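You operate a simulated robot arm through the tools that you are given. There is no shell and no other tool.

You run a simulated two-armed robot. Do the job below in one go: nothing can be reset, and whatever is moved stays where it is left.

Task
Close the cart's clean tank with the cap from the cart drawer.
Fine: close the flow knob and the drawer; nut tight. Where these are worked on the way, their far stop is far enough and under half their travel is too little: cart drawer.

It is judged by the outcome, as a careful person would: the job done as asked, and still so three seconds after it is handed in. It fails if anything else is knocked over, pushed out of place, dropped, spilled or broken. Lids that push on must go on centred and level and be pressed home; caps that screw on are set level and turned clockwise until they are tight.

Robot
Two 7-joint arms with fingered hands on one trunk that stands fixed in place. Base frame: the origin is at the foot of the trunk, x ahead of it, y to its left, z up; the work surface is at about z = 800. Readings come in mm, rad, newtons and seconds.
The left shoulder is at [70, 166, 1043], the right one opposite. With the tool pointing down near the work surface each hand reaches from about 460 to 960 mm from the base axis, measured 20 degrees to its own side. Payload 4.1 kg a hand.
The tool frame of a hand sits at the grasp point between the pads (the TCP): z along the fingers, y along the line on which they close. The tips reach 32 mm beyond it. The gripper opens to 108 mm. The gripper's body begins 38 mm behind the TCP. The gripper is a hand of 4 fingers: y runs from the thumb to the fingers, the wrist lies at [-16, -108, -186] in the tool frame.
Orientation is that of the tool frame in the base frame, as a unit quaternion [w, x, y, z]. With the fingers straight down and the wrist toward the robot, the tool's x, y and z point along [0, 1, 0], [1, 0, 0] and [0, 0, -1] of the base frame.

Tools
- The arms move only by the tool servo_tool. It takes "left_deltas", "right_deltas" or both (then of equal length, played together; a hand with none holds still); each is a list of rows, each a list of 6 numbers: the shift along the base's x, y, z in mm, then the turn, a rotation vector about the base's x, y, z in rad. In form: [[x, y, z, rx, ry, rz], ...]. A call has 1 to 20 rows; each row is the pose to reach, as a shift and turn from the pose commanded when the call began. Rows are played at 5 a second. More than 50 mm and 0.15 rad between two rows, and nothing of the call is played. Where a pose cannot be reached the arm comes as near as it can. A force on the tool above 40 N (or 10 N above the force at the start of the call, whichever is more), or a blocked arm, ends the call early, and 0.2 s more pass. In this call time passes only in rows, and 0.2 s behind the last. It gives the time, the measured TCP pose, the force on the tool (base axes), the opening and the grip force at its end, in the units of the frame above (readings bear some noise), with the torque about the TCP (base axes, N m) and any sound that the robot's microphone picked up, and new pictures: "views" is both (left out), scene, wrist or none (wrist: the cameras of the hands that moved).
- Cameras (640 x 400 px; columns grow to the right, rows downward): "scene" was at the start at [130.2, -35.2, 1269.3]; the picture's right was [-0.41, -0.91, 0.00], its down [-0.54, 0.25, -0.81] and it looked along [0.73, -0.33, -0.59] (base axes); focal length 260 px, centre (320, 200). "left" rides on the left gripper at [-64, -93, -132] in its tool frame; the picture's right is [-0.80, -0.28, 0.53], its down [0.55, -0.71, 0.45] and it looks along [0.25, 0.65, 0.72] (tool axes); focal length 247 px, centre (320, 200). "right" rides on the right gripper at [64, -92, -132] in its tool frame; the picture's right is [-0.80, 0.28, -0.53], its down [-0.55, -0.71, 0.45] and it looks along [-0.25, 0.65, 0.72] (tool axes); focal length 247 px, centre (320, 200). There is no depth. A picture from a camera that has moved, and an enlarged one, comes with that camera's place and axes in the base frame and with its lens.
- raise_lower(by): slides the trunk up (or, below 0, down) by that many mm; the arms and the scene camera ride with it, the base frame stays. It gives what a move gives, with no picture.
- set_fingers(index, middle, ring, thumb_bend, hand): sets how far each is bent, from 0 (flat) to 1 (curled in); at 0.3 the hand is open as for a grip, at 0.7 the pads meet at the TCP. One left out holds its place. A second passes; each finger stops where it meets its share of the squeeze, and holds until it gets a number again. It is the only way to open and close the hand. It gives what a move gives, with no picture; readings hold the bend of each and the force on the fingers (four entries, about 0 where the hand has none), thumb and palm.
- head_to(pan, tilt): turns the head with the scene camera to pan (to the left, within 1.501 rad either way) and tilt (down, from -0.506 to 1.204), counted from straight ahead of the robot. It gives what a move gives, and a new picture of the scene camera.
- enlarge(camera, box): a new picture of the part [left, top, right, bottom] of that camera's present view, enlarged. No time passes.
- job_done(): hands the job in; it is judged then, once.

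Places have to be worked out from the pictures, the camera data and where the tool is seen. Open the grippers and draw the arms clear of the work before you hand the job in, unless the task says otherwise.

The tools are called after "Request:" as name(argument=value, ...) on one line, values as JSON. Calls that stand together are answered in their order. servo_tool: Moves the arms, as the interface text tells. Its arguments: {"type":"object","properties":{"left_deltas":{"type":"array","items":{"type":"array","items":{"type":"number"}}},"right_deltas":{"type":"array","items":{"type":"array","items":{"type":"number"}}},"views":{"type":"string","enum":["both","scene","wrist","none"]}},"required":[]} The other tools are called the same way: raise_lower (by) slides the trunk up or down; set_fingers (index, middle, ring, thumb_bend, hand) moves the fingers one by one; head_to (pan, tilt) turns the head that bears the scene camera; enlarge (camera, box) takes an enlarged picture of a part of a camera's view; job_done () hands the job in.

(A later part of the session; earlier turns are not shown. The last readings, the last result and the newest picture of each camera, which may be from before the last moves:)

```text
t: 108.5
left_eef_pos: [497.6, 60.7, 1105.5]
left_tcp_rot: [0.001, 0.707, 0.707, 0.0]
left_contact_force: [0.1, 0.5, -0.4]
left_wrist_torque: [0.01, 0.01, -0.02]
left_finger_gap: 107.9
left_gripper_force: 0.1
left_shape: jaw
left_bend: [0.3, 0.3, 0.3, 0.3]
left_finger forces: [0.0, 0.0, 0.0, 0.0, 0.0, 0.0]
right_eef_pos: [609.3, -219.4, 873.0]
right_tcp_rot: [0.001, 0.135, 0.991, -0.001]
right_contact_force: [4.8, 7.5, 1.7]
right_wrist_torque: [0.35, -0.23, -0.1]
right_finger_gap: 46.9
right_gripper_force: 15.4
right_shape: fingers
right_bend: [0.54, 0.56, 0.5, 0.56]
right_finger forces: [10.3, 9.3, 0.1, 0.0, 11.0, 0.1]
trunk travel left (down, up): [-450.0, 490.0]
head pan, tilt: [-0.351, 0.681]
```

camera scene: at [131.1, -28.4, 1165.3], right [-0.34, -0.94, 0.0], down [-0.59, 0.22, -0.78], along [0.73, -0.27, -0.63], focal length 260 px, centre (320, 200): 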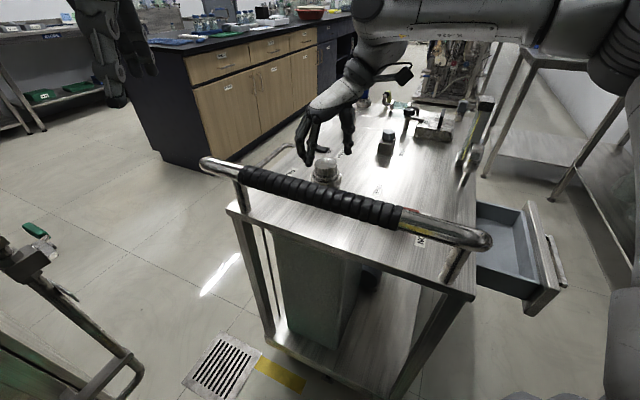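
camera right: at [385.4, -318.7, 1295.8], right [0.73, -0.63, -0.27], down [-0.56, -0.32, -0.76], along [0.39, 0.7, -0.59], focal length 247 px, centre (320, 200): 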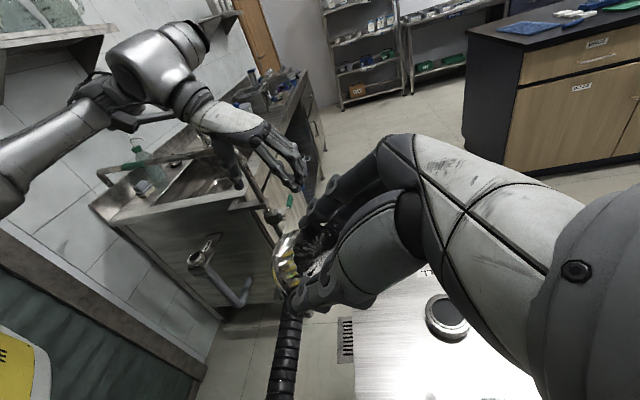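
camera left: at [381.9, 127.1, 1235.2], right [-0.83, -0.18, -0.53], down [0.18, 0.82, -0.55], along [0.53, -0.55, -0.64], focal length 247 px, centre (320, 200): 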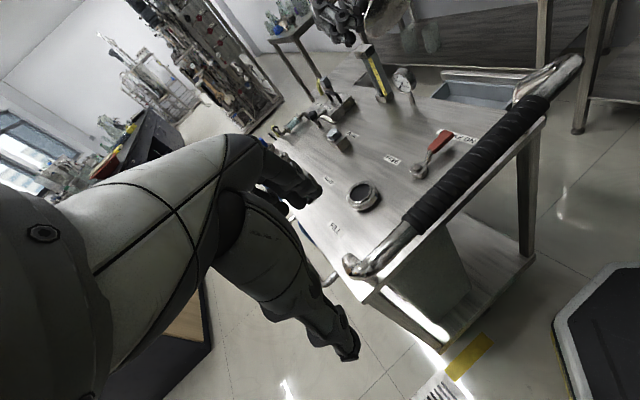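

The fingers push slightly more than the thumb; I shift ~1.4 mm to balance and turn clockwise in small calls, watching the side forces.

Request:
servo_tool(right_deltas=[[0.4, 1.2, -0.5, 0, 0, 0], [0.4, 1.2, -0.7, 0, 0, -0.12], [0.4, 1.2, -0.8, 0, 0, -0.24], [0.4, 1.2, -0.9, 0, 0, -0.36]], views="none")

Request:
enlarge(camera="scene", box=[307, 148, 351, 192])

Request:
enlarge(camera="left", box=[526, 104, 598, 186])

```text
t: 109.5
left_eef_pos: [494.0, 60.3, 1106.0]
left_tcp_rot: [0.001, 0.707, 0.708, 0.0]
left_contact_force: [1.0, 0.7, -0.6]
left_wrist_torque: [0.0, 0.0, 0.0]
left_finger_gap: 107.6
left_gripper_force: 0.0
left_shape: jaw
left_bend: [0.3, 0.3, 0.3, 0.3]
left_finger forces: [0.1, 0.0, 0.0, 0.1, 0.0, 0.0]
right_eef_pos: [606.3, -216.5, 872.0]
right_tcp_rot: [0.001, 0.311, 0.95, -0.003]
right_contact_force: [-8.0, 10.4, 4.3]
right_wrist_torque: [0.36, 0.22, 0.49]
right_finger_gap: 45.6
right_gripper_force: 15.6
right_shape: fingers
right_bend: [0.57, 0.56, 0.5, 0.56]
right_finger forces: [12.7, 7.6, 0.1, 0.0, 10.6, 0.0]
trunk travel left (down, up): [-450.0, 490.0]
head pan, tilt: [-0.351, 0.681]
```

```text
9.09 times, centred on (329, 170) of scene
camera zoom: at [129.6, -26.5, 1165.4], right [-0.34, -0.94, 0.0], down [-0.59, 0.21, -0.78], along [0.73, -0.27, -0.63], focal length 2367 px, centre (238, 473)
```

zoom: 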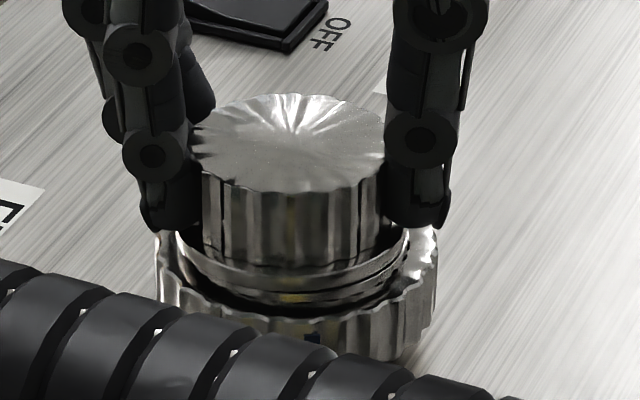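

```text
4.88 times, centred on (562, 145) of left
camera zoom: at [401.6, -2.0, 1238.5], right [-0.28, -0.8, -0.53], down [-0.71, 0.55, -0.45], along [0.65, 0.25, -0.72], focal length 1205 px, centre (-860, 468)
```

zoom: 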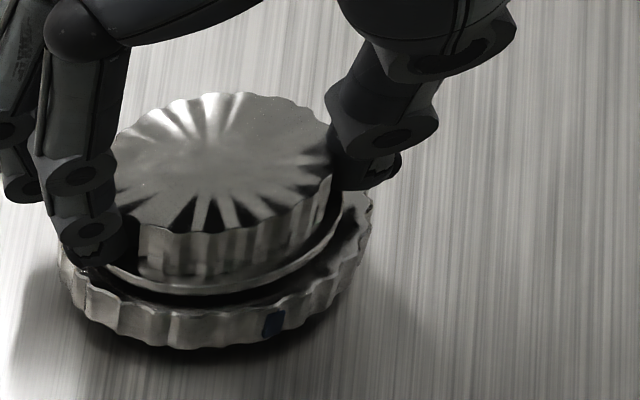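

The side force shows the fingers are slipping tangentially because the grip isn't balanced on the fixed cap. I first null the side forces by shifting the hand before turning further.

Request:
servo_tool(right_deltas=[[-1.0, 1.2, 0, 0, 0, 0], [-1.6, 2.0, 0, 0, 0, 0]], views="none")

```text
t: 110.1
left_eef_pos: [496.6, 59.4, 1107.0]
left_tcp_rot: [0.0, 0.707, 0.707, 0.0]
left_contact_force: [0.1, -0.2, 0.7]
left_wrist_torque: [0.01, 0.04, 0.02]
left_finger_gap: 108.0
left_gripper_force: 0.0
left_shape: jaw
left_bend: [0.3, 0.3, 0.3, 0.3]
left_finger forces: [0.0, 0.1, 0.0, 0.0, 0.0, 0.1]
right_eef_pos: [604.8, -216.8, 872.1]
right_tcp_rot: [0.002, 0.311, 0.951, -0.002]
right_contact_force: [-1.5, 5.4, 3.4]
right_wrist_torque: [0.21, 0.07, 0.45]
right_finger_gap: 45.4
right_gripper_force: 15.0
right_shape: fingers
right_bend: [0.57, 0.56, 0.5, 0.56]
right_finger forces: [10.7, 8.2, 0.0, 0.1, 11.3, 0.1]
trunk travel left (down, up): [-450.0, 490.0]
head pan, tilt: [-0.351, 0.681]
```

Request:
servo_tool(right_deltas=[[0.2, 1.0, 0, 0, 0, 0], [0.3, 1.4, 0, 0, 0, -0.06], [0.4, 1.5, 0, 0, 0, -0.12]], views="none")

Request:
enlarge(camera="left", box=[530, 120, 586, 176])

Request:
servo_tool(right_deltas=[[0.1, 0.3, 0, 0, 0, -0.1], [0.2, 0.6, 0, 0, 0, -0.2]], views="none")

Request:
enlarge(camera="left", box=[530, 120, 586, 176])

```text
t: 110.9
left_eef_pos: [495.8, 60.6, 1106.9]
left_tcp_rot: [0.002, 0.707, 0.707, -0.001]
left_contact_force: [0.2, 0.2, 0.2]
left_wrist_torque: [0.03, 0.02, -0.03]
left_finger_gap: 107.7
left_gripper_force: 0.0
left_shape: jaw
left_bend: [0.3, 0.3, 0.3, 0.3]
left_finger forces: [0.1, 0.1, 0.0, 0.0, 0.0, 0.1]
right_eef_pos: [606.6, -214.7, 871.4]
right_tcp_rot: [0.002, 0.367, 0.93, -0.002]
right_contact_force: [-3.8, 3.0, 4.3]
right_wrist_torque: [0.17, 0.01, 0.72]
right_finger_gap: 45.4
right_gripper_force: 17.1
right_shape: fingers
right_bend: [0.58, 0.56, 0.5, 0.55]
right_finger forces: [11.8, 8.8, 0.0, 0.0, 14.0, 0.1]
trunk travel left (down, up): [-450.0, 490.0]
head pan, tilt: [-0.351, 0.681]
```

```text
7.14 times, centred on (558, 148) of left
camera zoom: at [402.4, -3.4, 1238.4], right [-0.28, -0.8, -0.53], down [-0.71, 0.55, -0.45], along [0.65, 0.25, -0.72], focal length 1764 px, centre (-1380, 571)
```

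zoom: 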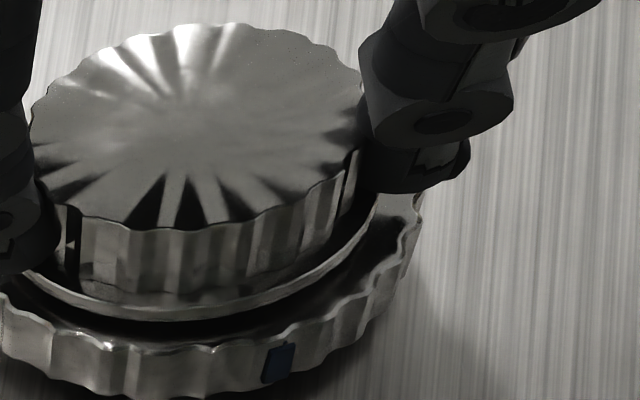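

```text
t: 111.5
left_eef_pos: [495.3, 60.0, 1106.8]
left_tcp_rot: [0.001, 0.706, 0.708, 0.0]
left_contact_force: [0.8, 0.8, 0.4]
left_wrist_torque: [-0.01, -0.02, 0.04]
left_finger_gap: 107.7
left_gripper_force: 0.1
left_shape: jaw
left_bend: [0.3, 0.3, 0.3, 0.3]
left_finger forces: [0.1, 0.1, 0.0, 0.0, 0.0, 0.0]
right_eef_pos: [605.8, -212.3, 872.1]
right_tcp_rot: [0.002, 0.457, 0.889, -0.002]
right_contact_force: [-14.1, 12.4, 1.0]
right_wrist_torque: [0.37, 0.33, 0.59]
right_finger_gap: 43.2
right_gripper_force: 16.9
right_shape: fingers
right_bend: [0.59, 0.57, 0.5, 0.55]
right_finger forces: [14.9, 8.5, 0.0, 0.0, 10.9, 0.0]
trunk travel left (down, up): [-450.0, 490.0]
head pan, tilt: [-0.351, 0.681]
```

```text
7.14 times, centred on (558, 148) of left
camera zoom: at [401.4, -2.0, 1238.6], right [-0.28, -0.8, -0.53], down [-0.71, 0.55, -0.45], along [0.65, 0.25, -0.72], focal length 1764 px, centre (-1380, 571)
```

zoom: 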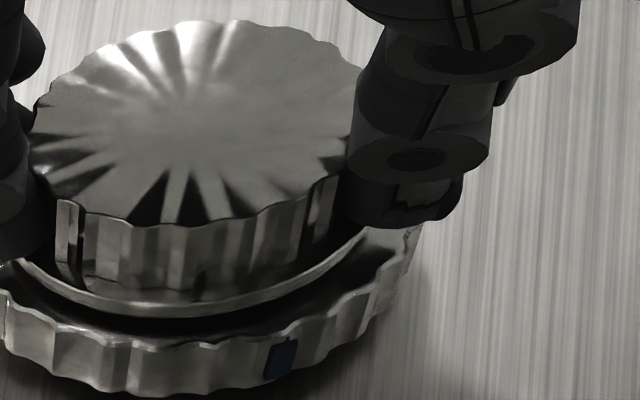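

The flutes did not move this time: the cap is now rotationally fixed while the hand slips at ~0.7 N m, and the flange covers the ring. I relax the side force and test with an upward pull whether it holds.

Request:
servo_tool(right_deltas=[[-2, 1.8, 0, 0, 0, 0], [-2.6, 2.2, 1.5, 0, 0, 0], [-2.6, 2.2, 3, 0, 0, 0]], views="none")

Request:
servo_tool(right_deltas=[[0, 0, 1, 0, 0, 0], [0, 0, 2, 0, 0, 0]], views="none")

Request:
enlarge(camera="scene", box=[307, 148, 351, 192])

Request:
enlarge(camera="left", box=[530, 120, 586, 176])

```text
t: 112.3
left_eef_pos: [498.2, 57.8, 1105.7]
left_tcp_rot: [0.001, 0.707, 0.707, 0.0]
left_contact_force: [-0.3, 0.2, 0.2]
left_wrist_torque: [0.02, 0.02, 0.0]
left_finger_gap: 107.8
left_gripper_force: 0.1
left_shape: jaw
left_bend: [0.3, 0.3, 0.3, 0.3]
left_finger forces: [0.1, 0.0, 0.0, 0.0, 0.1, 0.1]
right_eef_pos: [605.9, -213.8, 874.5]
right_tcp_rot: [0.001, 0.46, 0.888, -0.002]
right_contact_force: [-0.3, 0.5, 0.7]
right_wrist_torque: [0.03, -0.01, -0.01]
right_finger_gap: 43.0
right_gripper_force: 14.1
right_shape: fingers
right_bend: [0.59, 0.57, 0.5, 0.55]
right_finger forces: [7.5, 9.0, 0.0, 0.0, 11.9, 0.1]
trunk travel left (down, up): [-450.0, 490.0]
head pan, tilt: [-0.351, 0.681]
```

```text
t: 112.9
left_eef_pos: [497.5, 58.4, 1105.6]
left_tcp_rot: [0.0, 0.707, 0.707, 0.0]
left_contact_force: [0.6, -0.3, -0.7]
left_wrist_torque: [-0.02, 0.03, 0.02]
left_finger_gap: 108.0
left_gripper_force: 0.1
left_shape: jaw
left_bend: [0.3, 0.3, 0.3, 0.3]
left_finger forces: [0.0, 0.0, 0.0, 0.0, 0.0, 0.0]
right_eef_pos: [605.5, -211.7, 875.3]
right_tcp_rot: [0.002, 0.458, 0.889, -0.002]
right_contact_force: [-0.6, -0.1, -1.2]
right_wrist_torque: [0.0, 0.0, 0.0]
right_finger_gap: 42.9
right_gripper_force: 14.3
right_shape: fingers
right_bend: [0.59, 0.57, 0.5, 0.55]
right_finger forces: [7.5, 9.0, 0.0, 0.1, 11.8, 0.0]
trunk travel left (down, up): [-450.0, 490.0]
head pan, tilt: [-0.351, 0.681]
```

```text
9.09 times, centred on (329, 170) of scene
camera zoom: at [131.3, -28.4, 1165.3], right [-0.34, -0.94, 0.0], down [-0.59, 0.22, -0.78], along [0.73, -0.27, -0.63], focal length 2367 px, centre (238, 473)
```

zoom: 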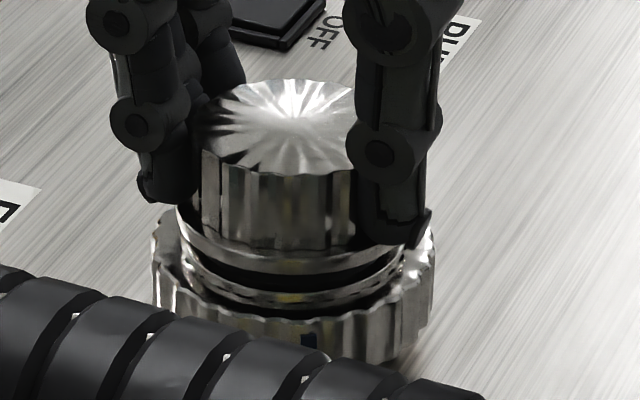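

```text
7.14 times, centred on (558, 148) of left
camera zoom: at [403.4, -4.1, 1238.0], right [-0.28, -0.8, -0.53], down [-0.71, 0.55, -0.45], along [0.65, 0.25, -0.72], focal length 1764 px, centre (-1380, 571)
```

zoom: 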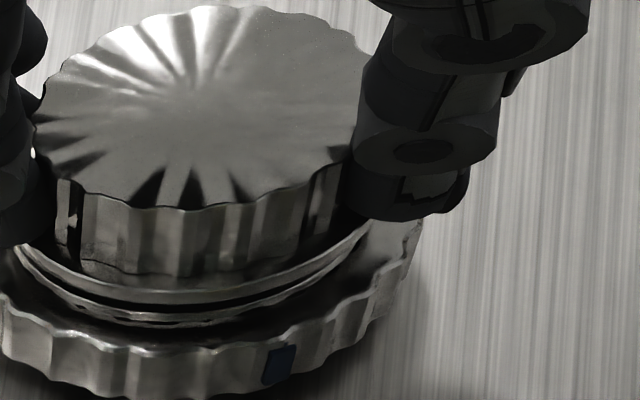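

It lifted off freely again, so no thread has caught. I need certainty about the cap's underside, so I raise the trunk to repeat the earlier inspection pose.

Request:
servo_tool(right_deltas=[[0, 0, 20, 0, 0, 0], [0, 0, 50, 0, 0, 0]], views="none")

Request:
raise_lower(by=260)

Request:
servo_tool(left_deltas=[[0, 0, -40, 0, 0, -0.12], [0, 0, -80, 0, 0, -0.24], [0, 0, -120, 0, 0, -0.36], [0, 0, -160, 0, 0, -0.48], [0, 0, -200, 0, 0, -0.6], [0, 0, -240, 0, 0, -0.72], [0, 0, -260, 0, 0, -0.84], [0, 0, -260, 0, 0, -0.96], [0, 0, -260, 0, 0, -1.0]], right_deltas=[[-10, -5, -10, 0, 0, 0], [-20, -10, -20, 0.1, 0.06, 0], [-30, -15, -30, 0.22, 0.13, 0], [-50, -20, -40, 0.34, 0.2, 0], [-70, -25, -50, 0.46, 0.27, 0], [-90, -30, -60, 0.58, 0.34, 0], [-110, -35, -70, 0.7, 0.41, 0], [-130, -40, -80, 0.82, 0.48, 0], [-150, -40, -90, 0.94, 0.55, 0]], views="both")

```text
t: 113.5
left_eef_pos: [495.5, 59.3, 1105.5]
left_tcp_rot: [0.001, 0.707, 0.707, 0.0]
left_contact_force: [-0.2, -0.2, -0.6]
left_wrist_torque: [-0.04, 0.04, -0.01]
left_finger_gap: 107.8
left_gripper_force: 0.1
left_shape: jaw
left_bend: [0.3, 0.3, 0.3, 0.3]
left_finger forces: [0.0, 0.1, 0.0, 0.0, 0.1, 0.0]
right_eef_pos: [605.3, -210.9, 926.8]
right_tcp_rot: [0.0, 0.459, 0.889, -0.003]
right_contact_force: [-0.7, -0.1, -0.1]
right_wrist_torque: [-0.01, 0.03, 0.02]
right_finger_gap: 43.1
right_gripper_force: 14.1
right_shape: fingers
right_bend: [0.59, 0.57, 0.5, 0.55]
right_finger forces: [7.3, 8.9, 0.0, 0.0, 11.9, 0.0]
trunk travel left (down, up): [-450.0, 490.0]
head pan, tilt: [-0.351, 0.681]
```

```text
t: 116.2
left_eef_pos: [496.9, 58.7, 1364.9]
left_tcp_rot: [-0.001, 0.707, 0.707, 0.0]
left_contact_force: [0.6, 0.4, 1.2]
left_wrist_torque: [-0.03, 0.02, 0.04]
left_finger_gap: 107.8
left_gripper_force: 0.0
left_shape: jaw
left_bend: [0.3, 0.3, 0.3, 0.3]
left_finger forces: [0.0, 0.0, 0.0, 0.0, 0.1, 0.0]
right_eef_pos: [604.1, -211.5, 1187.1]
right_tcp_rot: [0.001, 0.459, 0.889, -0.001]
right_contact_force: [-0.1, 0.3, -1.6]
right_wrist_torque: [-0.04, -0.01, 0.04]
right_finger_gap: 43.0
right_gripper_force: 14.3
right_shape: fingers
right_bend: [0.59, 0.57, 0.5, 0.55]
right_finger forces: [7.4, 9.1, 0.0, 0.0, 11.9, 0.0]
trunk travel left (down, up): [-710.0, 230.0]
head pan, tilt: [-0.351, 0.681]
```

```text
t: 118.2
left_eef_pos: [497.4, 58.9, 1105.1]
left_tcp_rot: [0.0, 0.96, 0.282, -0.001]
left_contact_force: [1.3, -1.1, 0.2]
left_wrist_torque: [-0.04, 0.02, -0.03]
left_finger_gap: 107.9
left_gripper_force: 0.0
left_shape: jaw
left_bend: [0.3, 0.3, 0.3, 0.3]
left_finger forces: [0.1, 0.0, 0.0, 0.0, 0.0, 0.1]
right_eef_pos: [428.5, -235.6, 1143.7]
right_tcp_rot: [-0.368, 0.431, 0.793, 0.225]
right_contact_force: [-0.3, -0.2, -1.5]
right_wrist_torque: [-0.03, 0.0, 0.02]
right_finger_gap: 42.8
right_gripper_force: 13.7
right_shape: fingers
right_bend: [0.6, 0.57, 0.5, 0.55]
right_finger forces: [6.9, 8.9, 0.0, 0.1, 11.8, 0.1]
right hand out of reach, approached as far as the arm can: row 7, 8, 9
trunk travel left (down, up): [-710.0, 230.0]
head pan, tilt: [-0.351, 0.681]
camera scene: at [133.0, -28.0, 1425.1], right [-0.34, -0.94, 0.0], down [-0.59, 0.22, -0.78], along [0.73, -0.27, -0.63], focal length 260 px, centre (320, 200)
camera right: at [378.0, -339.7, 1273.9], right [0.73, -0.62, -0.27], down [-0.58, -0.36, -0.74], along [0.36, 0.7, -0.62], focal length 247 px, centre (320, 200)
camera left: at [392.4, 103.7, 1237.1], right [-0.83, -0.19, -0.53], down [0.08, 0.89, -0.45], along [0.56, -0.41, -0.72], focal length 247 px, centre (320, 200)
```

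scene: 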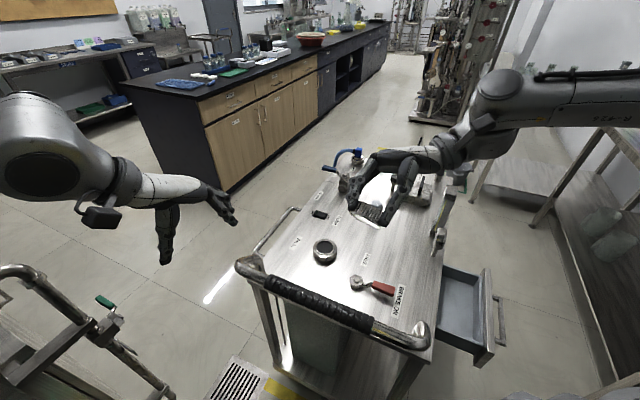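
right: 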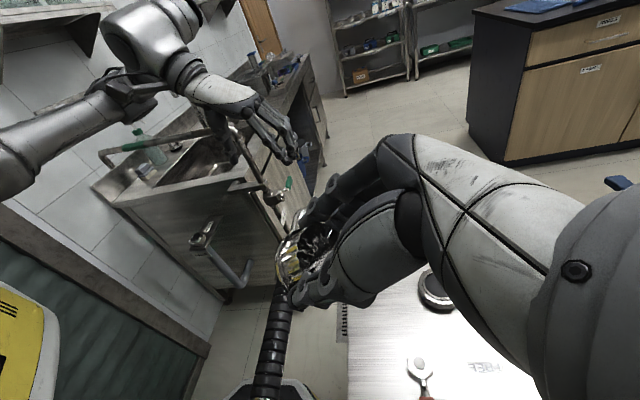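
left: 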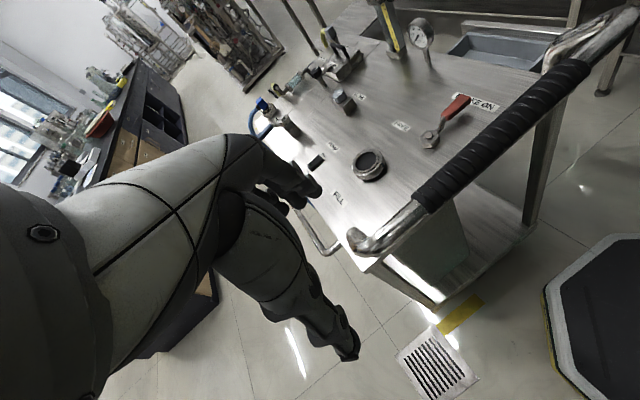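

I pitch the left camera up and lower the right hand as before to bring the cap's underside into view.

Request:
servo_tool(left_deltas=[[0, 10, 0, -0.1, -0.024, -0.065], [0, 20, 0, -0.2, -0.047, -0.13], [0, 30, 0, -0.3, -0.07, -0.2], [0, 40, 0, -0.4, -0.094, -0.26]], right_deltas=[[0, -10, -25, 0, 0, 0], [0, -20, -50, 0, 0, 0], [0, -30, -75, 0, 0, 0], [0, -40, -90, 0, 0, 0]], views="wrist")

Request:
enlarge(camera="left", box=[380, 0, 480, 80])

```text
t: 119.2
left_eef_pos: [496.2, 70.3, 1105.6]
left_tcp_rot: [0.051, 0.967, 0.25, -0.003]
left_contact_force: [-0.2, 0.3, 0.4]
left_wrist_torque: [0.01, -0.03, -0.01]
left_finger_gap: 107.9
left_gripper_force: 0.1
left_shape: jaw
left_bend: [0.3, 0.3, 0.3, 0.3]
left_finger forces: [0.0, 0.1, 0.0, 0.0, 0.0, 0.1]
left hand out of reach, approached as far as the arm can: row 2, 3, 4
right_eef_pos: [398.1, -275.3, 1080.6]
right_tcp_rot: [-0.36, 0.439, 0.794, 0.216]
right_contact_force: [0.1, -0.1, -1.1]
right_wrist_torque: [-0.03, 0.01, 0.0]
right_finger_gap: 42.8
right_gripper_force: 13.7
right_shape: fingers
right_bend: [0.6, 0.57, 0.5, 0.55]
right_finger forces: [6.8, 8.9, 0.1, 0.0, 11.9, 0.0]
right hand out of reach, approached as far as the arm can: row 1, 2, 3, 4
trunk travel left (down, up): [-710.0, 230.0]
head pan, tilt: [-0.351, 0.681]
camera right: at [345.9, -374.5, 1213.5], right [0.73, -0.64, -0.25], down [-0.58, -0.37, -0.73], along [0.37, 0.68, -0.64], focal length 247 px, centre (320, 200)
camera left: at [391.0, 133.3, 1229.9], right [-0.82, -0.19, -0.53], down [0.15, 0.83, -0.53], along [0.55, -0.52, -0.66], focal length 247 px, centre (320, 200)
```

right: 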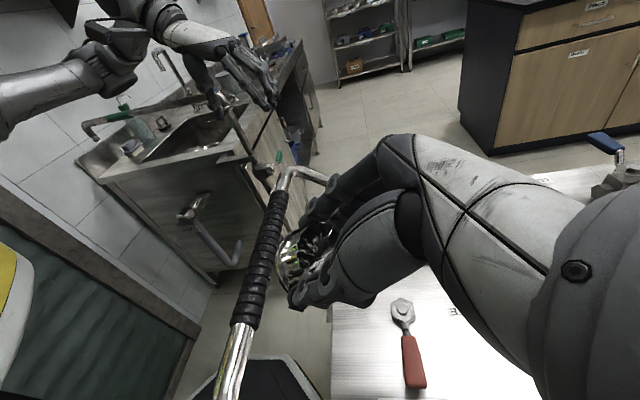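
left: 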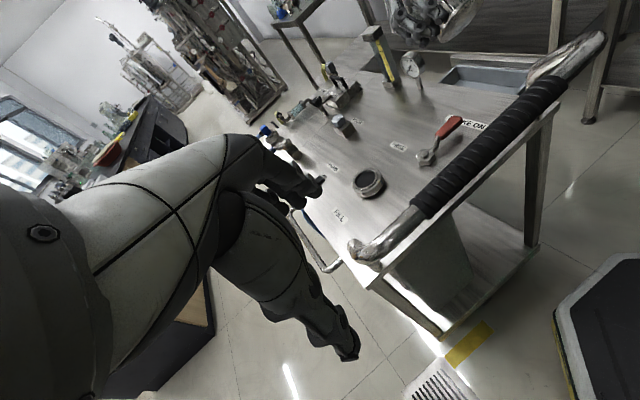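

```text
5.00 times, centred on (430, 40) of left
camera zoom: at [391.0, 133.3, 1229.9], right [-0.82, -0.19, -0.53], down [0.15, 0.83, -0.53], along [0.55, -0.52, -0.66], focal length 1235 px, centre (-230, 1000)
```

zoom: 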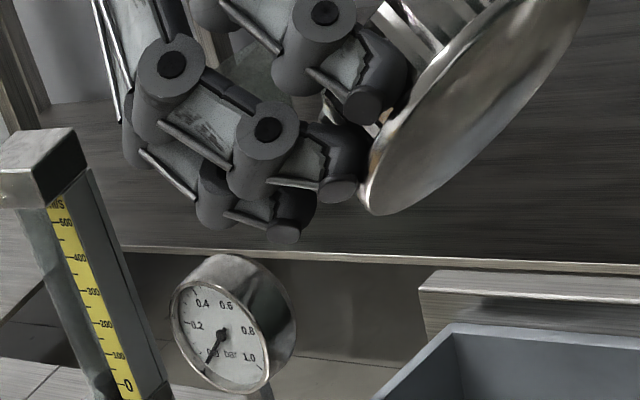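

The underside is plainly a flat disc: the cap seats flat on the ring and cannot thread by itself, so the captive scalloped nut (as on the OUT coupling) is what gets tightened – "nut tight". I bring both hands back to place the cap and then work the nut.

Request:
servo_tool(left_deltas=[[0, -1, 29, 0.0089, 0.0079, 0.1182], [0, -2, 58, 0.0178, 0.0158, 0.2364], [0, -4, 87, 0.0267, 0.0237, 0.3547], [0, -5, 116, 0.0356, 0.0316, 0.4729], [0, -6, 145, 0.0444, 0.0394, 0.5911], [0, -8, 174, 0.0533, 0.0473, 0.7093], [0, -9, 203, 0.0622, 0.0552, 0.8276], [0, -10, 232, 0.0711, 0.0631, 0.9458], [0, -12, 260, 0.08, 0.071, 1.064]], right_deltas=[[15, 0, 10, -0.0809, -0.0524, 0.0103], [35, 0, 20, -0.1618, -0.1048, 0.0206], [55, 0, 30, -0.2427, -0.1572, 0.0309], [75, 0, 45, -0.3236, -0.2096, 0.0412], [100, 0, 60, -0.4044, -0.2621, 0.0514], [120, 0, 75, -0.4853, -0.3145, 0.0617], [140, 0, 90, -0.5662, -0.3669, 0.072], [160, 0, 100, -0.6471, -0.4193, 0.0823], [170, 0, 105, -0.728, -0.4717, 0.0926]], views="scene")

```text
t: 121.2
left_eef_pos: [496.2, 57.8, 1366.5]
left_tcp_rot: [0.0, 0.706, 0.708, 0.001]
left_contact_force: [-0.1, -0.2, 1.0]
left_wrist_torque: [0.02, 0.03, -0.01]
left_finger_gap: 108.1
left_gripper_force: 0.0
left_shape: jaw
left_bend: [0.3, 0.3, 0.3, 0.3]
left_finger forces: [0.0, 0.0, 0.0, 0.1, 0.1, 0.1]
right_eef_pos: [570.7, -275.5, 1187.1]
right_tcp_rot: [-0.008, 0.432, 0.902, 0.005]
right_contact_force: [-0.5, -0.1, -0.7]
right_wrist_torque: [0.01, -0.03, 0.02]
right_finger_gap: 43.0
right_gripper_force: 13.8
right_shape: fingers
right_bend: [0.6, 0.57, 0.5, 0.55]
right_finger forces: [6.6, 8.8, 0.0, 0.0, 12.1, 0.0]
trunk travel left (down, up): [-710.0, 230.0]
head pan, tilt: [-0.351, 0.681]
camera scene: at [130.2, -29.1, 1425.3], right [-0.34, -0.94, 0.0], down [-0.59, 0.22, -0.78], along [0.73, -0.27, -0.63], focal length 260 px, centre (320, 200)
```

scene: 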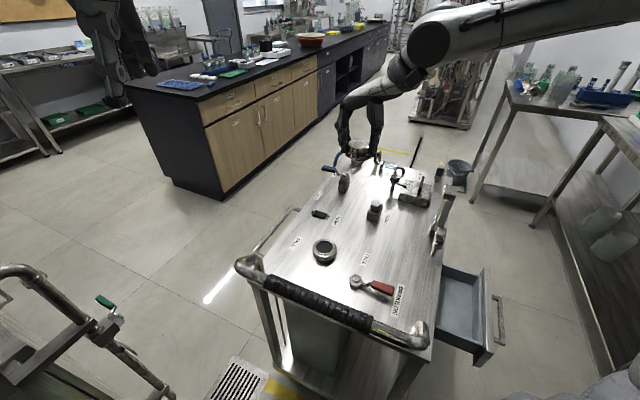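

I lower the trunk again to the working height used before.

Request:
raise_lower(by=-260)

Request:
servo_tool(right_deltas=[[10, 20, 0, -0.008, -0.005, 0.1], [20, 45, -5, -0.016, -0.01, 0.2], [30, 62, -10, -0.016, -0.01, 0.3], [32, 66, -25, -0.016, -0.01, 0.4], [32, 66, -40, -0.016, -0.01, 0.5]], views="none")

Request:
enlarge(camera="scene", box=[300, 136, 356, 192])

Request:
enlarge(camera="left", box=[520, 94, 604, 190])

```text
t: 123.9
left_eef_pos: [496.7, 59.7, 1105.0]
left_tcp_rot: [0.001, 0.707, 0.707, 0.001]
left_contact_force: [0.0, 0.4, -0.4]
left_wrist_torque: [-0.05, 0.0, -0.01]
left_finger_gap: 107.5
left_gripper_force: 0.2
left_shape: jaw
left_bend: [0.3, 0.3, 0.3, 0.3]
left_finger forces: [0.1, 0.0, 0.1, 0.1, 0.1, 0.1]
right_eef_pos: [571.4, -275.3, 927.5]
right_tcp_rot: [-0.01, 0.432, 0.902, 0.006]
right_contact_force: [-0.2, 0.1, -1.2]
right_wrist_torque: [0.01, 0.03, 0.04]
right_finger_gap: 42.9
right_gripper_force: 13.0
right_shape: fingers
right_bend: [0.6, 0.57, 0.5, 0.55]
right_finger forces: [6.7, 8.7, 0.0, 0.0, 12.0, 0.0]
trunk travel left (down, up): [-450.0, 490.0]
head pan, tilt: [-0.351, 0.681]
```

```text
t: 125.1
left_eef_pos: [496.8, 59.2, 1105.5]
left_tcp_rot: [0.0, 0.707, 0.707, -0.001]
left_contact_force: [0.2, -0.4, 0.1]
left_wrist_torque: [-0.02, 0.03, 0.01]
left_finger_gap: 107.6
left_gripper_force: 0.2
left_shape: jaw
left_bend: [0.3, 0.3, 0.3, 0.3]
left_finger forces: [0.0, 0.0, 0.0, 0.0, 0.0, 0.1]
right_eef_pos: [604.5, -207.1, 885.4]
right_tcp_rot: [-0.002, 0.196, 0.981, -0.003]
right_contact_force: [-0.5, 0.7, -1.4]
right_wrist_torque: [-0.01, 0.05, 0.0]
right_finger_gap: 42.5
right_gripper_force: 13.7
right_shape: fingers
right_bend: [0.6, 0.57, 0.5, 0.55]
right_finger forces: [6.4, 8.7, 0.0, 0.1, 11.9, 0.1]
trunk travel left (down, up): [-450.0, 490.0]
head pan, tilt: [-0.351, 0.681]
```

```text
7.14 times, centred on (328, 164) of scene
camera zoom: at [132.0, -28.6, 1165.2], right [-0.34, -0.94, 0.0], down [-0.59, 0.22, -0.78], along [0.73, -0.27, -0.63], focal length 1860 px, centre (263, 457)
```

zoom: 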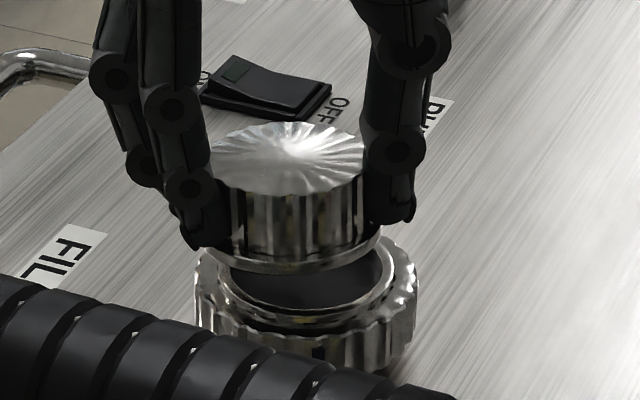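

```text
4.17 times, centred on (562, 142) of left
camera zoom: at [403.8, -4.9, 1237.3], right [-0.28, -0.8, -0.53], down [-0.71, 0.55, -0.45], along [0.65, 0.25, -0.72], focal length 1029 px, centre (-688, 442)
```

zoom: 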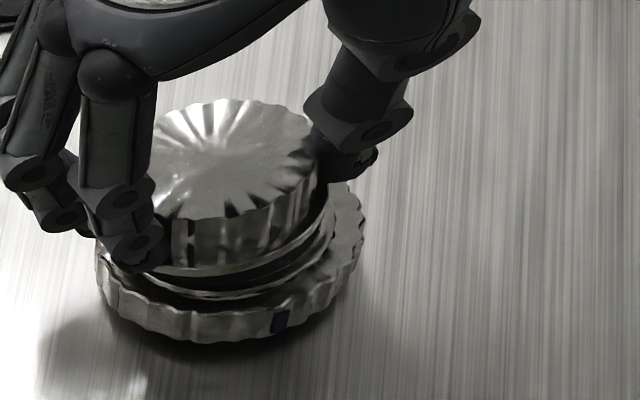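

The cap is about 5.5 mm too far +y. I correct this and set it down on the ring.

Request:
servo_tool(right_deltas=[[-1, -3, 0, 0, 0, 0], [-2, -5.5, -3, 0, 0, 0], [-2, -5.5, -8, 0, 0, 0]], views="none")

Request:
enlarge(camera="scene", box=[307, 148, 351, 192])

Request:
servo_tool(right_deltas=[[0, 0, -3, 0, 0, 0], [0, 0, -5, 0, 0, 0], [0, 0, -7, 0, 0, 0]], views="none")

Request:
enlarge(camera="scene", box=[307, 148, 351, 192])

```text
t: 125.9
left_eef_pos: [497.3, 58.3, 1104.9]
left_tcp_rot: [-0.001, 0.707, 0.707, -0.001]
left_contact_force: [-0.2, -0.7, 0.6]
left_wrist_torque: [0.01, 0.02, -0.01]
left_finger_gap: 107.7
left_gripper_force: 0.0
left_shape: jaw
left_bend: [0.3, 0.3, 0.3, 0.3]
left_finger forces: [0.1, 0.0, 0.0, 0.0, 0.0, 0.0]
right_eef_pos: [601.5, -214.2, 878.3]
right_tcp_rot: [-0.003, 0.197, 0.98, -0.002]
right_contact_force: [0.3, -0.7, -1.5]
right_wrist_torque: [0.01, 0.02, 0.02]
right_finger_gap: 42.7
right_gripper_force: 13.6
right_shape: fingers
right_bend: [0.6, 0.57, 0.5, 0.55]
right_finger forces: [6.5, 8.7, 0.1, 0.0, 11.9, 0.1]
trunk travel left (down, up): [-450.0, 490.0]
head pan, tilt: [-0.351, 0.681]
```

```text
9.09 times, centred on (329, 170) of scene
camera zoom: at [131.6, -28.5, 1165.2], right [-0.34, -0.94, 0.0], down [-0.59, 0.22, -0.78], along [0.73, -0.27, -0.63], focal length 2367 px, centre (238, 473)
```

zoom: 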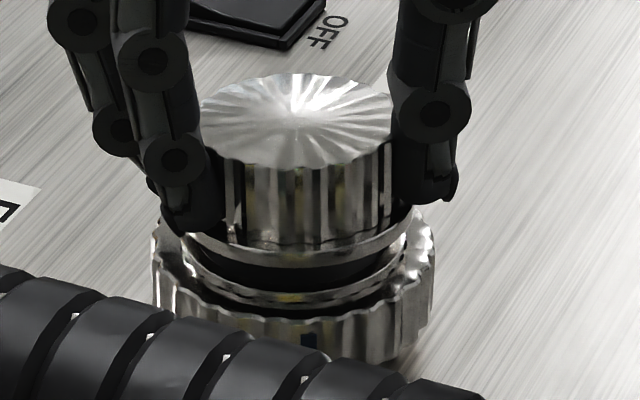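

```text
t: 126.7
left_eef_pos: [496.3, 57.8, 1106.7]
left_tcp_rot: [0.002, 0.707, 0.707, 0.0]
left_contact_force: [0.1, 0.2, 0.2]
left_wrist_torque: [0.0, -0.01, 0.03]
left_finger_gap: 107.7
left_gripper_force: 0.1
left_shape: jaw
left_bend: [0.3, 0.3, 0.3, 0.3]
left_finger forces: [0.1, 0.1, 0.1, 0.0, 0.0, 0.1]
right_eef_pos: [601.6, -213.8, 871.7]
right_tcp_rot: [-0.002, 0.197, 0.98, -0.002]
right_contact_force: [0.4, 0.0, 4.7]
right_wrist_torque: [0.05, -0.08, -0.01]
right_finger_gap: 42.6
right_gripper_force: 14.2
right_shape: fingers
right_bend: [0.6, 0.57, 0.5, 0.55]
right_finger forces: [6.5, 11.0, 0.0, 0.0, 12.0, 0.0]
trunk travel left (down, up): [-450.0, 490.0]
head pan, tilt: [-0.351, 0.681]
```

```text
9.09 times, centred on (329, 170) of scene
camera zoom: at [130.9, -28.1, 1165.5], right [-0.34, -0.94, 0.0], down [-0.59, 0.22, -0.78], along [0.73, -0.27, -0.63], focal length 2367 px, centre (238, 473)
```

zoom: 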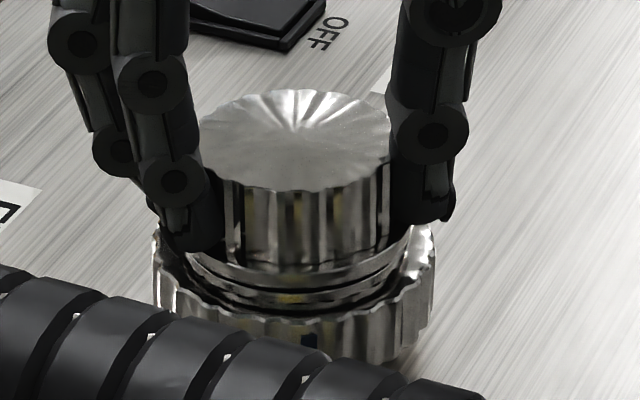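

The cap rests centred on the ring. I release it and view the result.

Request:
set_fingers(hand="right", index=0.3, middle=0.3, ring=0.3, thumb_bend=0.3)

Request:
servo_tool(right_deltas=[[0, 0, 20, 0, 0, 0], [0, 0, 45, 0, 0, 0]], views="none")

Request:
enlarge(camera="scene", box=[311, 156, 347, 192])

Request:
enlarge(camera="left", box=[530, 114, 594, 180])

```text
t: 127.7
left_eef_pos: [496.1, 58.8, 1105.5]
left_tcp_rot: [0.001, 0.707, 0.707, 0.001]
left_contact_force: [0.3, -0.4, -0.1]
left_wrist_torque: [-0.04, 0.01, -0.01]
left_finger_gap: 107.7
left_gripper_force: 0.0
left_shape: jaw
left_bend: [0.3, 0.3, 0.3, 0.3]
left_finger forces: [0.1, 0.0, 0.0, 0.0, 0.0, 0.1]
right_eef_pos: [601.9, -215.3, 871.8]
right_tcp_rot: [-0.003, 0.198, 0.98, -0.002]
right_contact_force: [-0.8, 0.4, 0.1]
right_wrist_torque: [0.01, -0.03, -0.01]
right_finger_gap: 108.3
right_gripper_force: 0.1
right_shape: fingers
right_bend: [0.3, 0.3, 0.3, 0.3]
right_finger forces: [0.0, 0.1, 0.0, 0.0, 0.1, 0.1]
trunk travel left (down, up): [-450.0, 490.0]
head pan, tilt: [-0.351, 0.681]
```

```text
t: 128.3
left_eef_pos: [496.7, 57.3, 1106.6]
left_tcp_rot: [0.001, 0.707, 0.707, 0.001]
left_contact_force: [-1.2, -0.2, 0.3]
left_wrist_torque: [0.03, -0.01, 0.0]
left_finger_gap: 107.6
left_gripper_force: 0.1
left_shape: jaw
left_bend: [0.3, 0.3, 0.3, 0.3]
left_finger forces: [0.0, 0.0, 0.1, 0.0, 0.0, 0.0]
right_eef_pos: [601.9, -213.9, 916.6]
right_tcp_rot: [-0.003, 0.197, 0.98, -0.002]
right_contact_force: [0.0, -0.7, 0.3]
right_wrist_torque: [0.0, -0.01, -0.04]
right_finger_gap: 108.2
right_gripper_force: 0.1
right_shape: fingers
right_bend: [0.3, 0.3, 0.3, 0.3]
right_finger forces: [0.0, 0.0, 0.0, 0.1, 0.0, 0.0]
trunk travel left (down, up): [-450.0, 490.0]
head pan, tilt: [-0.351, 0.681]
```

```text
11.11 times, centred on (329, 174) of scene
camera zoom: at [130.9, -28.3, 1165.3], right [-0.34, -0.94, 0.0], down [-0.59, 0.22, -0.78], along [0.73, -0.27, -0.63], focal length 2893 px, centre (220, 489)
```

zoom: 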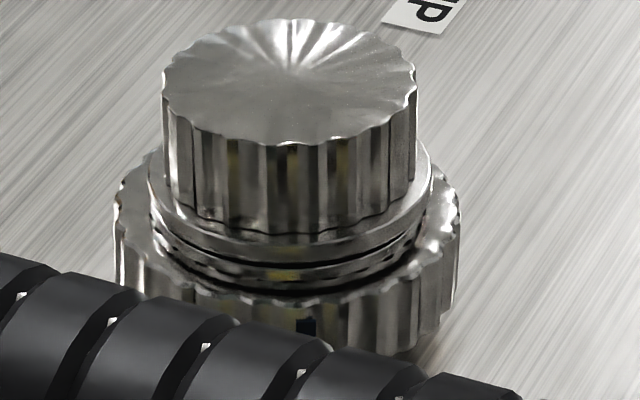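

```text
6.06 times, centred on (562, 147) of left
camera zoom: at [402.6, -4.5, 1237.7], right [-0.28, -0.8, -0.53], down [-0.71, 0.55, -0.45], along [0.65, 0.25, -0.72], focal length 1497 px, centre (-1147, 521)
```

zoom: 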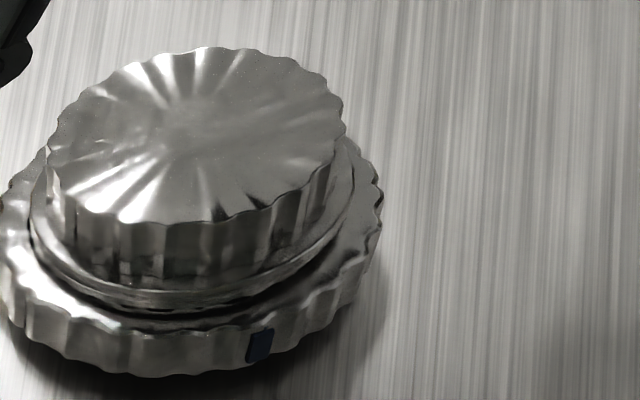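

The cap sits concentric and level on the ring. Now I lower the wide-open hand around the scalloped nut to turn it clockwise.

Request:
servo_tool(right_deltas=[[3.5, -2.4, 0, 0, 0, 0.06], [7.1, -4.8, 0, 0, 0, 0.126], [7.1, -4.8, -25, 0, 0, 0.126], [7.1, -4.8, -50, 0, 0, 0.126], [7.1, -4.8, -70, 0, 0, 0.126]], views="none")

Request:
enlarge(camera="scene", box=[297, 132, 361, 196])

Request:
enlarge(camera="left", box=[510, 94, 614, 198])

```text
t: 129.5
left_eef_pos: [497.3, 59.0, 1105.4]
left_tcp_rot: [0.001, 0.707, 0.708, 0.0]
left_contact_force: [0.0, -0.4, 0.5]
left_wrist_torque: [0.01, 0.03, 0.01]
left_finger_gap: 107.6
left_gripper_force: 0.1
left_shape: jaw
left_bend: [0.3, 0.3, 0.3, 0.3]
left_finger forces: [0.0, 0.0, 0.0, 0.1, 0.0, 0.0]
right_eef_pos: [606.2, -221.0, 846.8]
right_tcp_rot: [-0.001, 0.135, 0.991, -0.001]
right_contact_force: [0.5, 0.4, -0.1]
right_wrist_torque: [-0.03, -0.03, 0.03]
right_finger_gap: 108.3
right_gripper_force: 0.1
right_shape: fingers
right_bend: [0.3, 0.3, 0.3, 0.3]
right_finger forces: [0.0, 0.1, 0.1, 0.0, 0.1, 0.0]
trunk travel left (down, up): [-450.0, 490.0]
head pan, tilt: [-0.351, 0.681]
```

```text
6.25 times, centred on (329, 164) of scene
camera zoom: at [131.3, -28.6, 1165.3], right [-0.34, -0.94, 0.0], down [-0.59, 0.22, -0.78], along [0.73, -0.27, -0.63], focal length 1627 px, centre (264, 425)
```

zoom: 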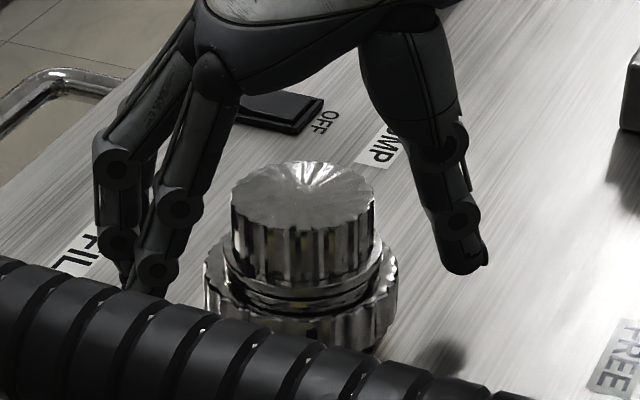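

```text
3.85 times, centred on (562, 146) of left
camera zoom: at [403.0, -4.9, 1237.6], right [-0.28, -0.8, -0.53], down [-0.71, 0.55, -0.45], along [0.65, 0.25, -0.72], focal length 950 px, centre (-611, 408)
```

zoom: 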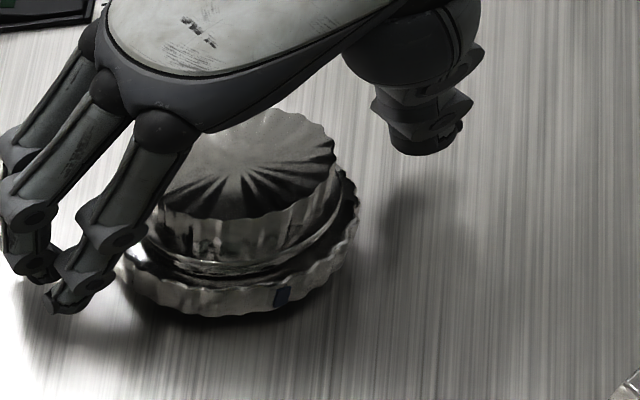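

The fingers straddle the nut. I close on it, using the ring finger too.

Request:
set_fingers(hand="right", index=0.8, middle=0.8, ring=0.8, thumb_bend=0.85)

Request:
enlarge(camera="scene", box=[297, 132, 361, 196])

Request:
enlarge(camera="left", box=[510, 94, 614, 198])

```text
t: 130.5
left_eef_pos: [497.9, 60.6, 1103.9]
left_tcp_rot: [0.0, 0.706, 0.708, 0.0]
left_contact_force: [-0.7, -1.2, 0.0]
left_wrist_torque: [-0.03, -0.02, 0.07]
left_finger_gap: 108.0
left_gripper_force: 0.1
left_shape: jaw
left_bend: [0.3, 0.3, 0.3, 0.3]
left_finger forces: [0.0, 0.0, 0.0, 0.1, 0.0, 0.0]
right_eef_pos: [608.2, -216.7, 847.3]
right_tcp_rot: [-0.003, 0.134, 0.991, -0.003]
right_contact_force: [7.1, 16.7, -0.2]
right_wrist_torque: [0.57, -0.26, 0.03]
right_finger_gap: 68.5
right_gripper_force: 19.8
right_shape: fingers
right_bend: [0.5, 0.49, 0.55, 0.47]
right_finger forces: [10.3, 8.7, 8.7, 0.0, 11.6, 0.0]
trunk travel left (down, up): [-450.0, 490.0]
head pan, tilt: [-0.351, 0.681]
```

```text
6.25 times, centred on (329, 164) of scene
camera zoom: at [132.3, -26.2, 1165.2], right [-0.34, -0.94, 0.0], down [-0.59, 0.21, -0.78], along [0.73, -0.27, -0.63], focal length 1627 px, centre (264, 425)
```

zoom: 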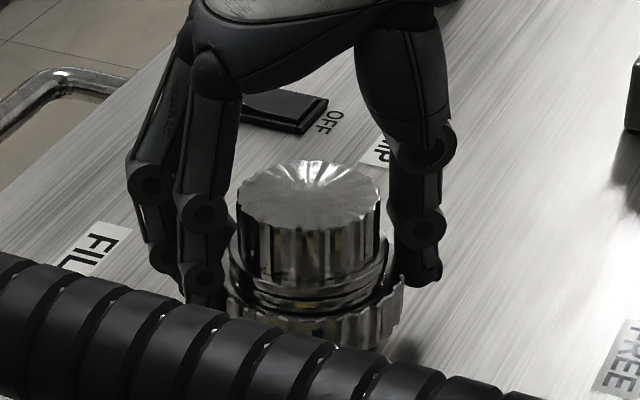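

```text
3.85 times, centred on (562, 146) of left
camera zoom: at [404.1, -2.1, 1237.2], right [-0.28, -0.8, -0.53], down [-0.71, 0.55, -0.45], along [0.65, 0.25, -0.72], focal length 950 px, centre (-611, 408)
```

zoom: 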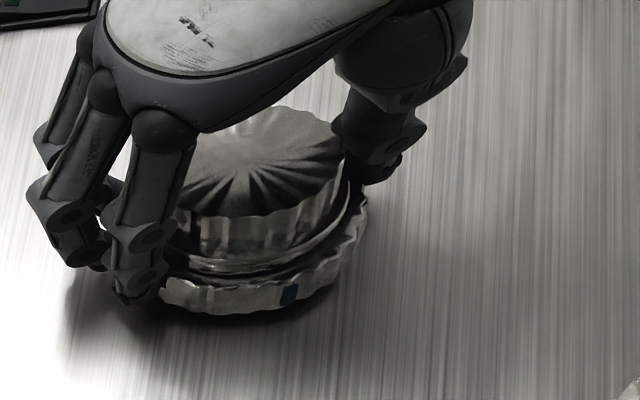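

The nut is gripped. I balance the side force and turn clockwise a little, watching the blue mark and torque.

Request:
servo_tool(right_deltas=[[0.5, 1.7, 0, 0, 0, 0], [0.6, 2.0, 0, 0, 0, -0.1], [0.6, 2.0, 0, 0, 0, -0.2], [0.6, 2.0, 0, 0, 0, -0.3]], views="none")

Request:
enlarge(camera="scene", box=[297, 132, 361, 196])

Request:
enlarge(camera="left", box=[510, 94, 614, 198])

```text
t: 131.5
left_eef_pos: [496.3, 59.3, 1106.3]
left_tcp_rot: [0.001, 0.707, 0.707, 0.0]
left_contact_force: [0.6, -0.7, 0.5]
left_wrist_torque: [0.0, 0.01, -0.02]
left_finger_gap: 107.8
left_gripper_force: 0.1
left_shape: jaw
left_bend: [0.3, 0.3, 0.3, 0.3]
left_finger forces: [0.1, 0.1, 0.1, 0.1, 0.1, 0.1]
right_eef_pos: [609.0, -216.8, 847.4]
right_tcp_rot: [-0.002, 0.282, 0.96, -0.001]
right_contact_force: [3.2, 7.2, 7.1]
right_wrist_torque: [0.29, -0.19, 0.08]
right_finger_gap: 68.3
right_gripper_force: 18.3
right_shape: fingers
right_bend: [0.52, 0.49, 0.56, 0.47]
right_finger forces: [8.5, 6.5, 7.2, 0.1, 14.7, 0.0]
right hand out of reach, approached as far as the arm can: row 1
trunk travel left (down, up): [-450.0, 490.0]
head pan, tilt: [-0.351, 0.681]
```

```text
6.25 times, centred on (329, 164) of scene
camera zoom: at [130.8, -27.1, 1165.4], right [-0.34, -0.94, 0.0], down [-0.59, 0.22, -0.78], along [0.73, -0.27, -0.63], focal length 1627 px, centre (264, 425)
```

zoom: 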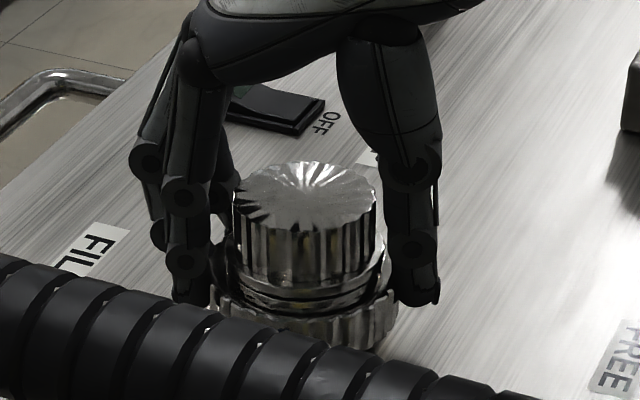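

```text
3.85 times, centred on (562, 146) of left
camera zoom: at [402.5, -3.3, 1237.8], right [-0.28, -0.8, -0.53], down [-0.71, 0.55, -0.45], along [0.65, 0.25, -0.72], focal length 950 px, centre (-611, 408)
```

zoom: 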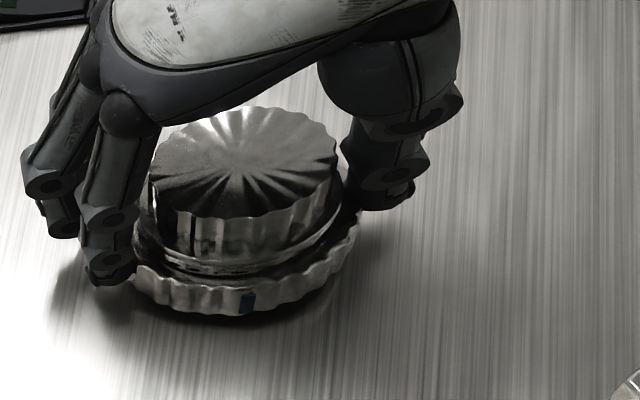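

The blue mark moved with the hand at almost no torque: the nut is loose and turns freely. I keep turning it clockwise.

Request:
servo_tool(right_deltas=[[0.2, 0.4, 0, 0, 0, -0.12], [0.3, 0.5, 0, 0, 0, -0.24], [0.3, 0.5, 0, 0, 0, -0.36], [0.3, 0.5, 0, 0, 0, -0.48], [0.3, 0.5, 0, 0, 0, -0.6], [0.3, 0.5, 0, 0, 0, -0.72], [0.3, 0.5, 0, 0, 0, -0.84]], views="none")

Request:
enlarge(camera="scene", box=[297, 132, 361, 196])

Request:
enlarge(camera="left", box=[510, 94, 614, 198])

```text
t: 133.1
left_eef_pos: [497.9, 57.4, 1105.7]
left_tcp_rot: [0.0, 0.707, 0.707, 0.001]
left_contact_force: [-0.3, 0.5, 0.0]
left_wrist_torque: [0.03, 0.03, 0.02]
left_finger_gap: 107.6
left_gripper_force: 0.2
left_shape: jaw
left_bend: [0.3, 0.3, 0.3, 0.3]
left_finger forces: [0.1, 0.0, 0.0, 0.0, 0.0, 0.0]
right_eef_pos: [608.9, -217.9, 846.4]
right_tcp_rot: [-0.003, 0.648, 0.761, 0.0]
right_contact_force: [19.3, -4.2, 15.7]
right_wrist_torque: [-0.17, -0.71, 0.09]
right_finger_gap: 68.7
right_gripper_force: 21.3
right_shape: fingers
right_bend: [0.52, 0.49, 0.56, 0.47]
right_finger forces: [10.4, 8.7, 10.7, 0.1, 12.2, 0.0]
trunk travel left (down, up): [-450.0, 490.0]
head pan, tilt: [-0.351, 0.681]
```

```text
6.25 times, centred on (329, 164) of scene
camera zoom: at [132.1, -28.5, 1165.3], right [-0.34, -0.94, 0.0], down [-0.59, 0.22, -0.78], along [0.73, -0.27, -0.63], focal length 1627 px, centre (264, 425)
```

zoom: 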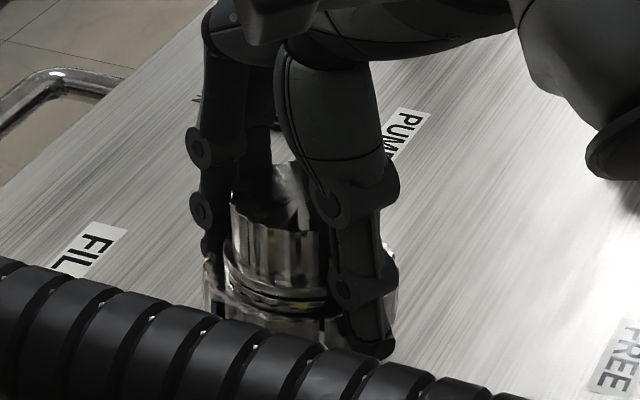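

```text
3.85 times, centred on (562, 146) of left
camera zoom: at [403.9, -4.9, 1237.4], right [-0.28, -0.8, -0.53], down [-0.71, 0.55, -0.45], along [0.65, 0.25, -0.72], focal length 950 px, centre (-611, 408)
```

zoom: 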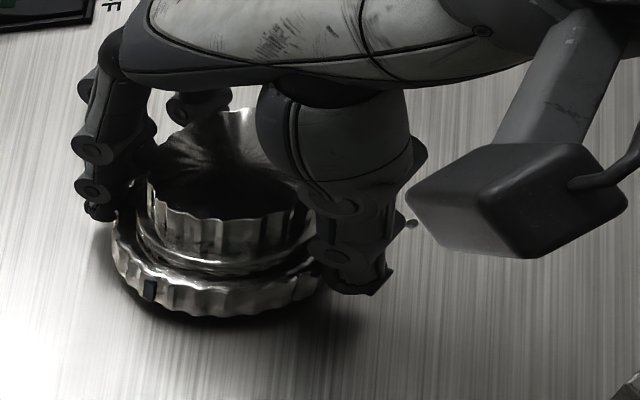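

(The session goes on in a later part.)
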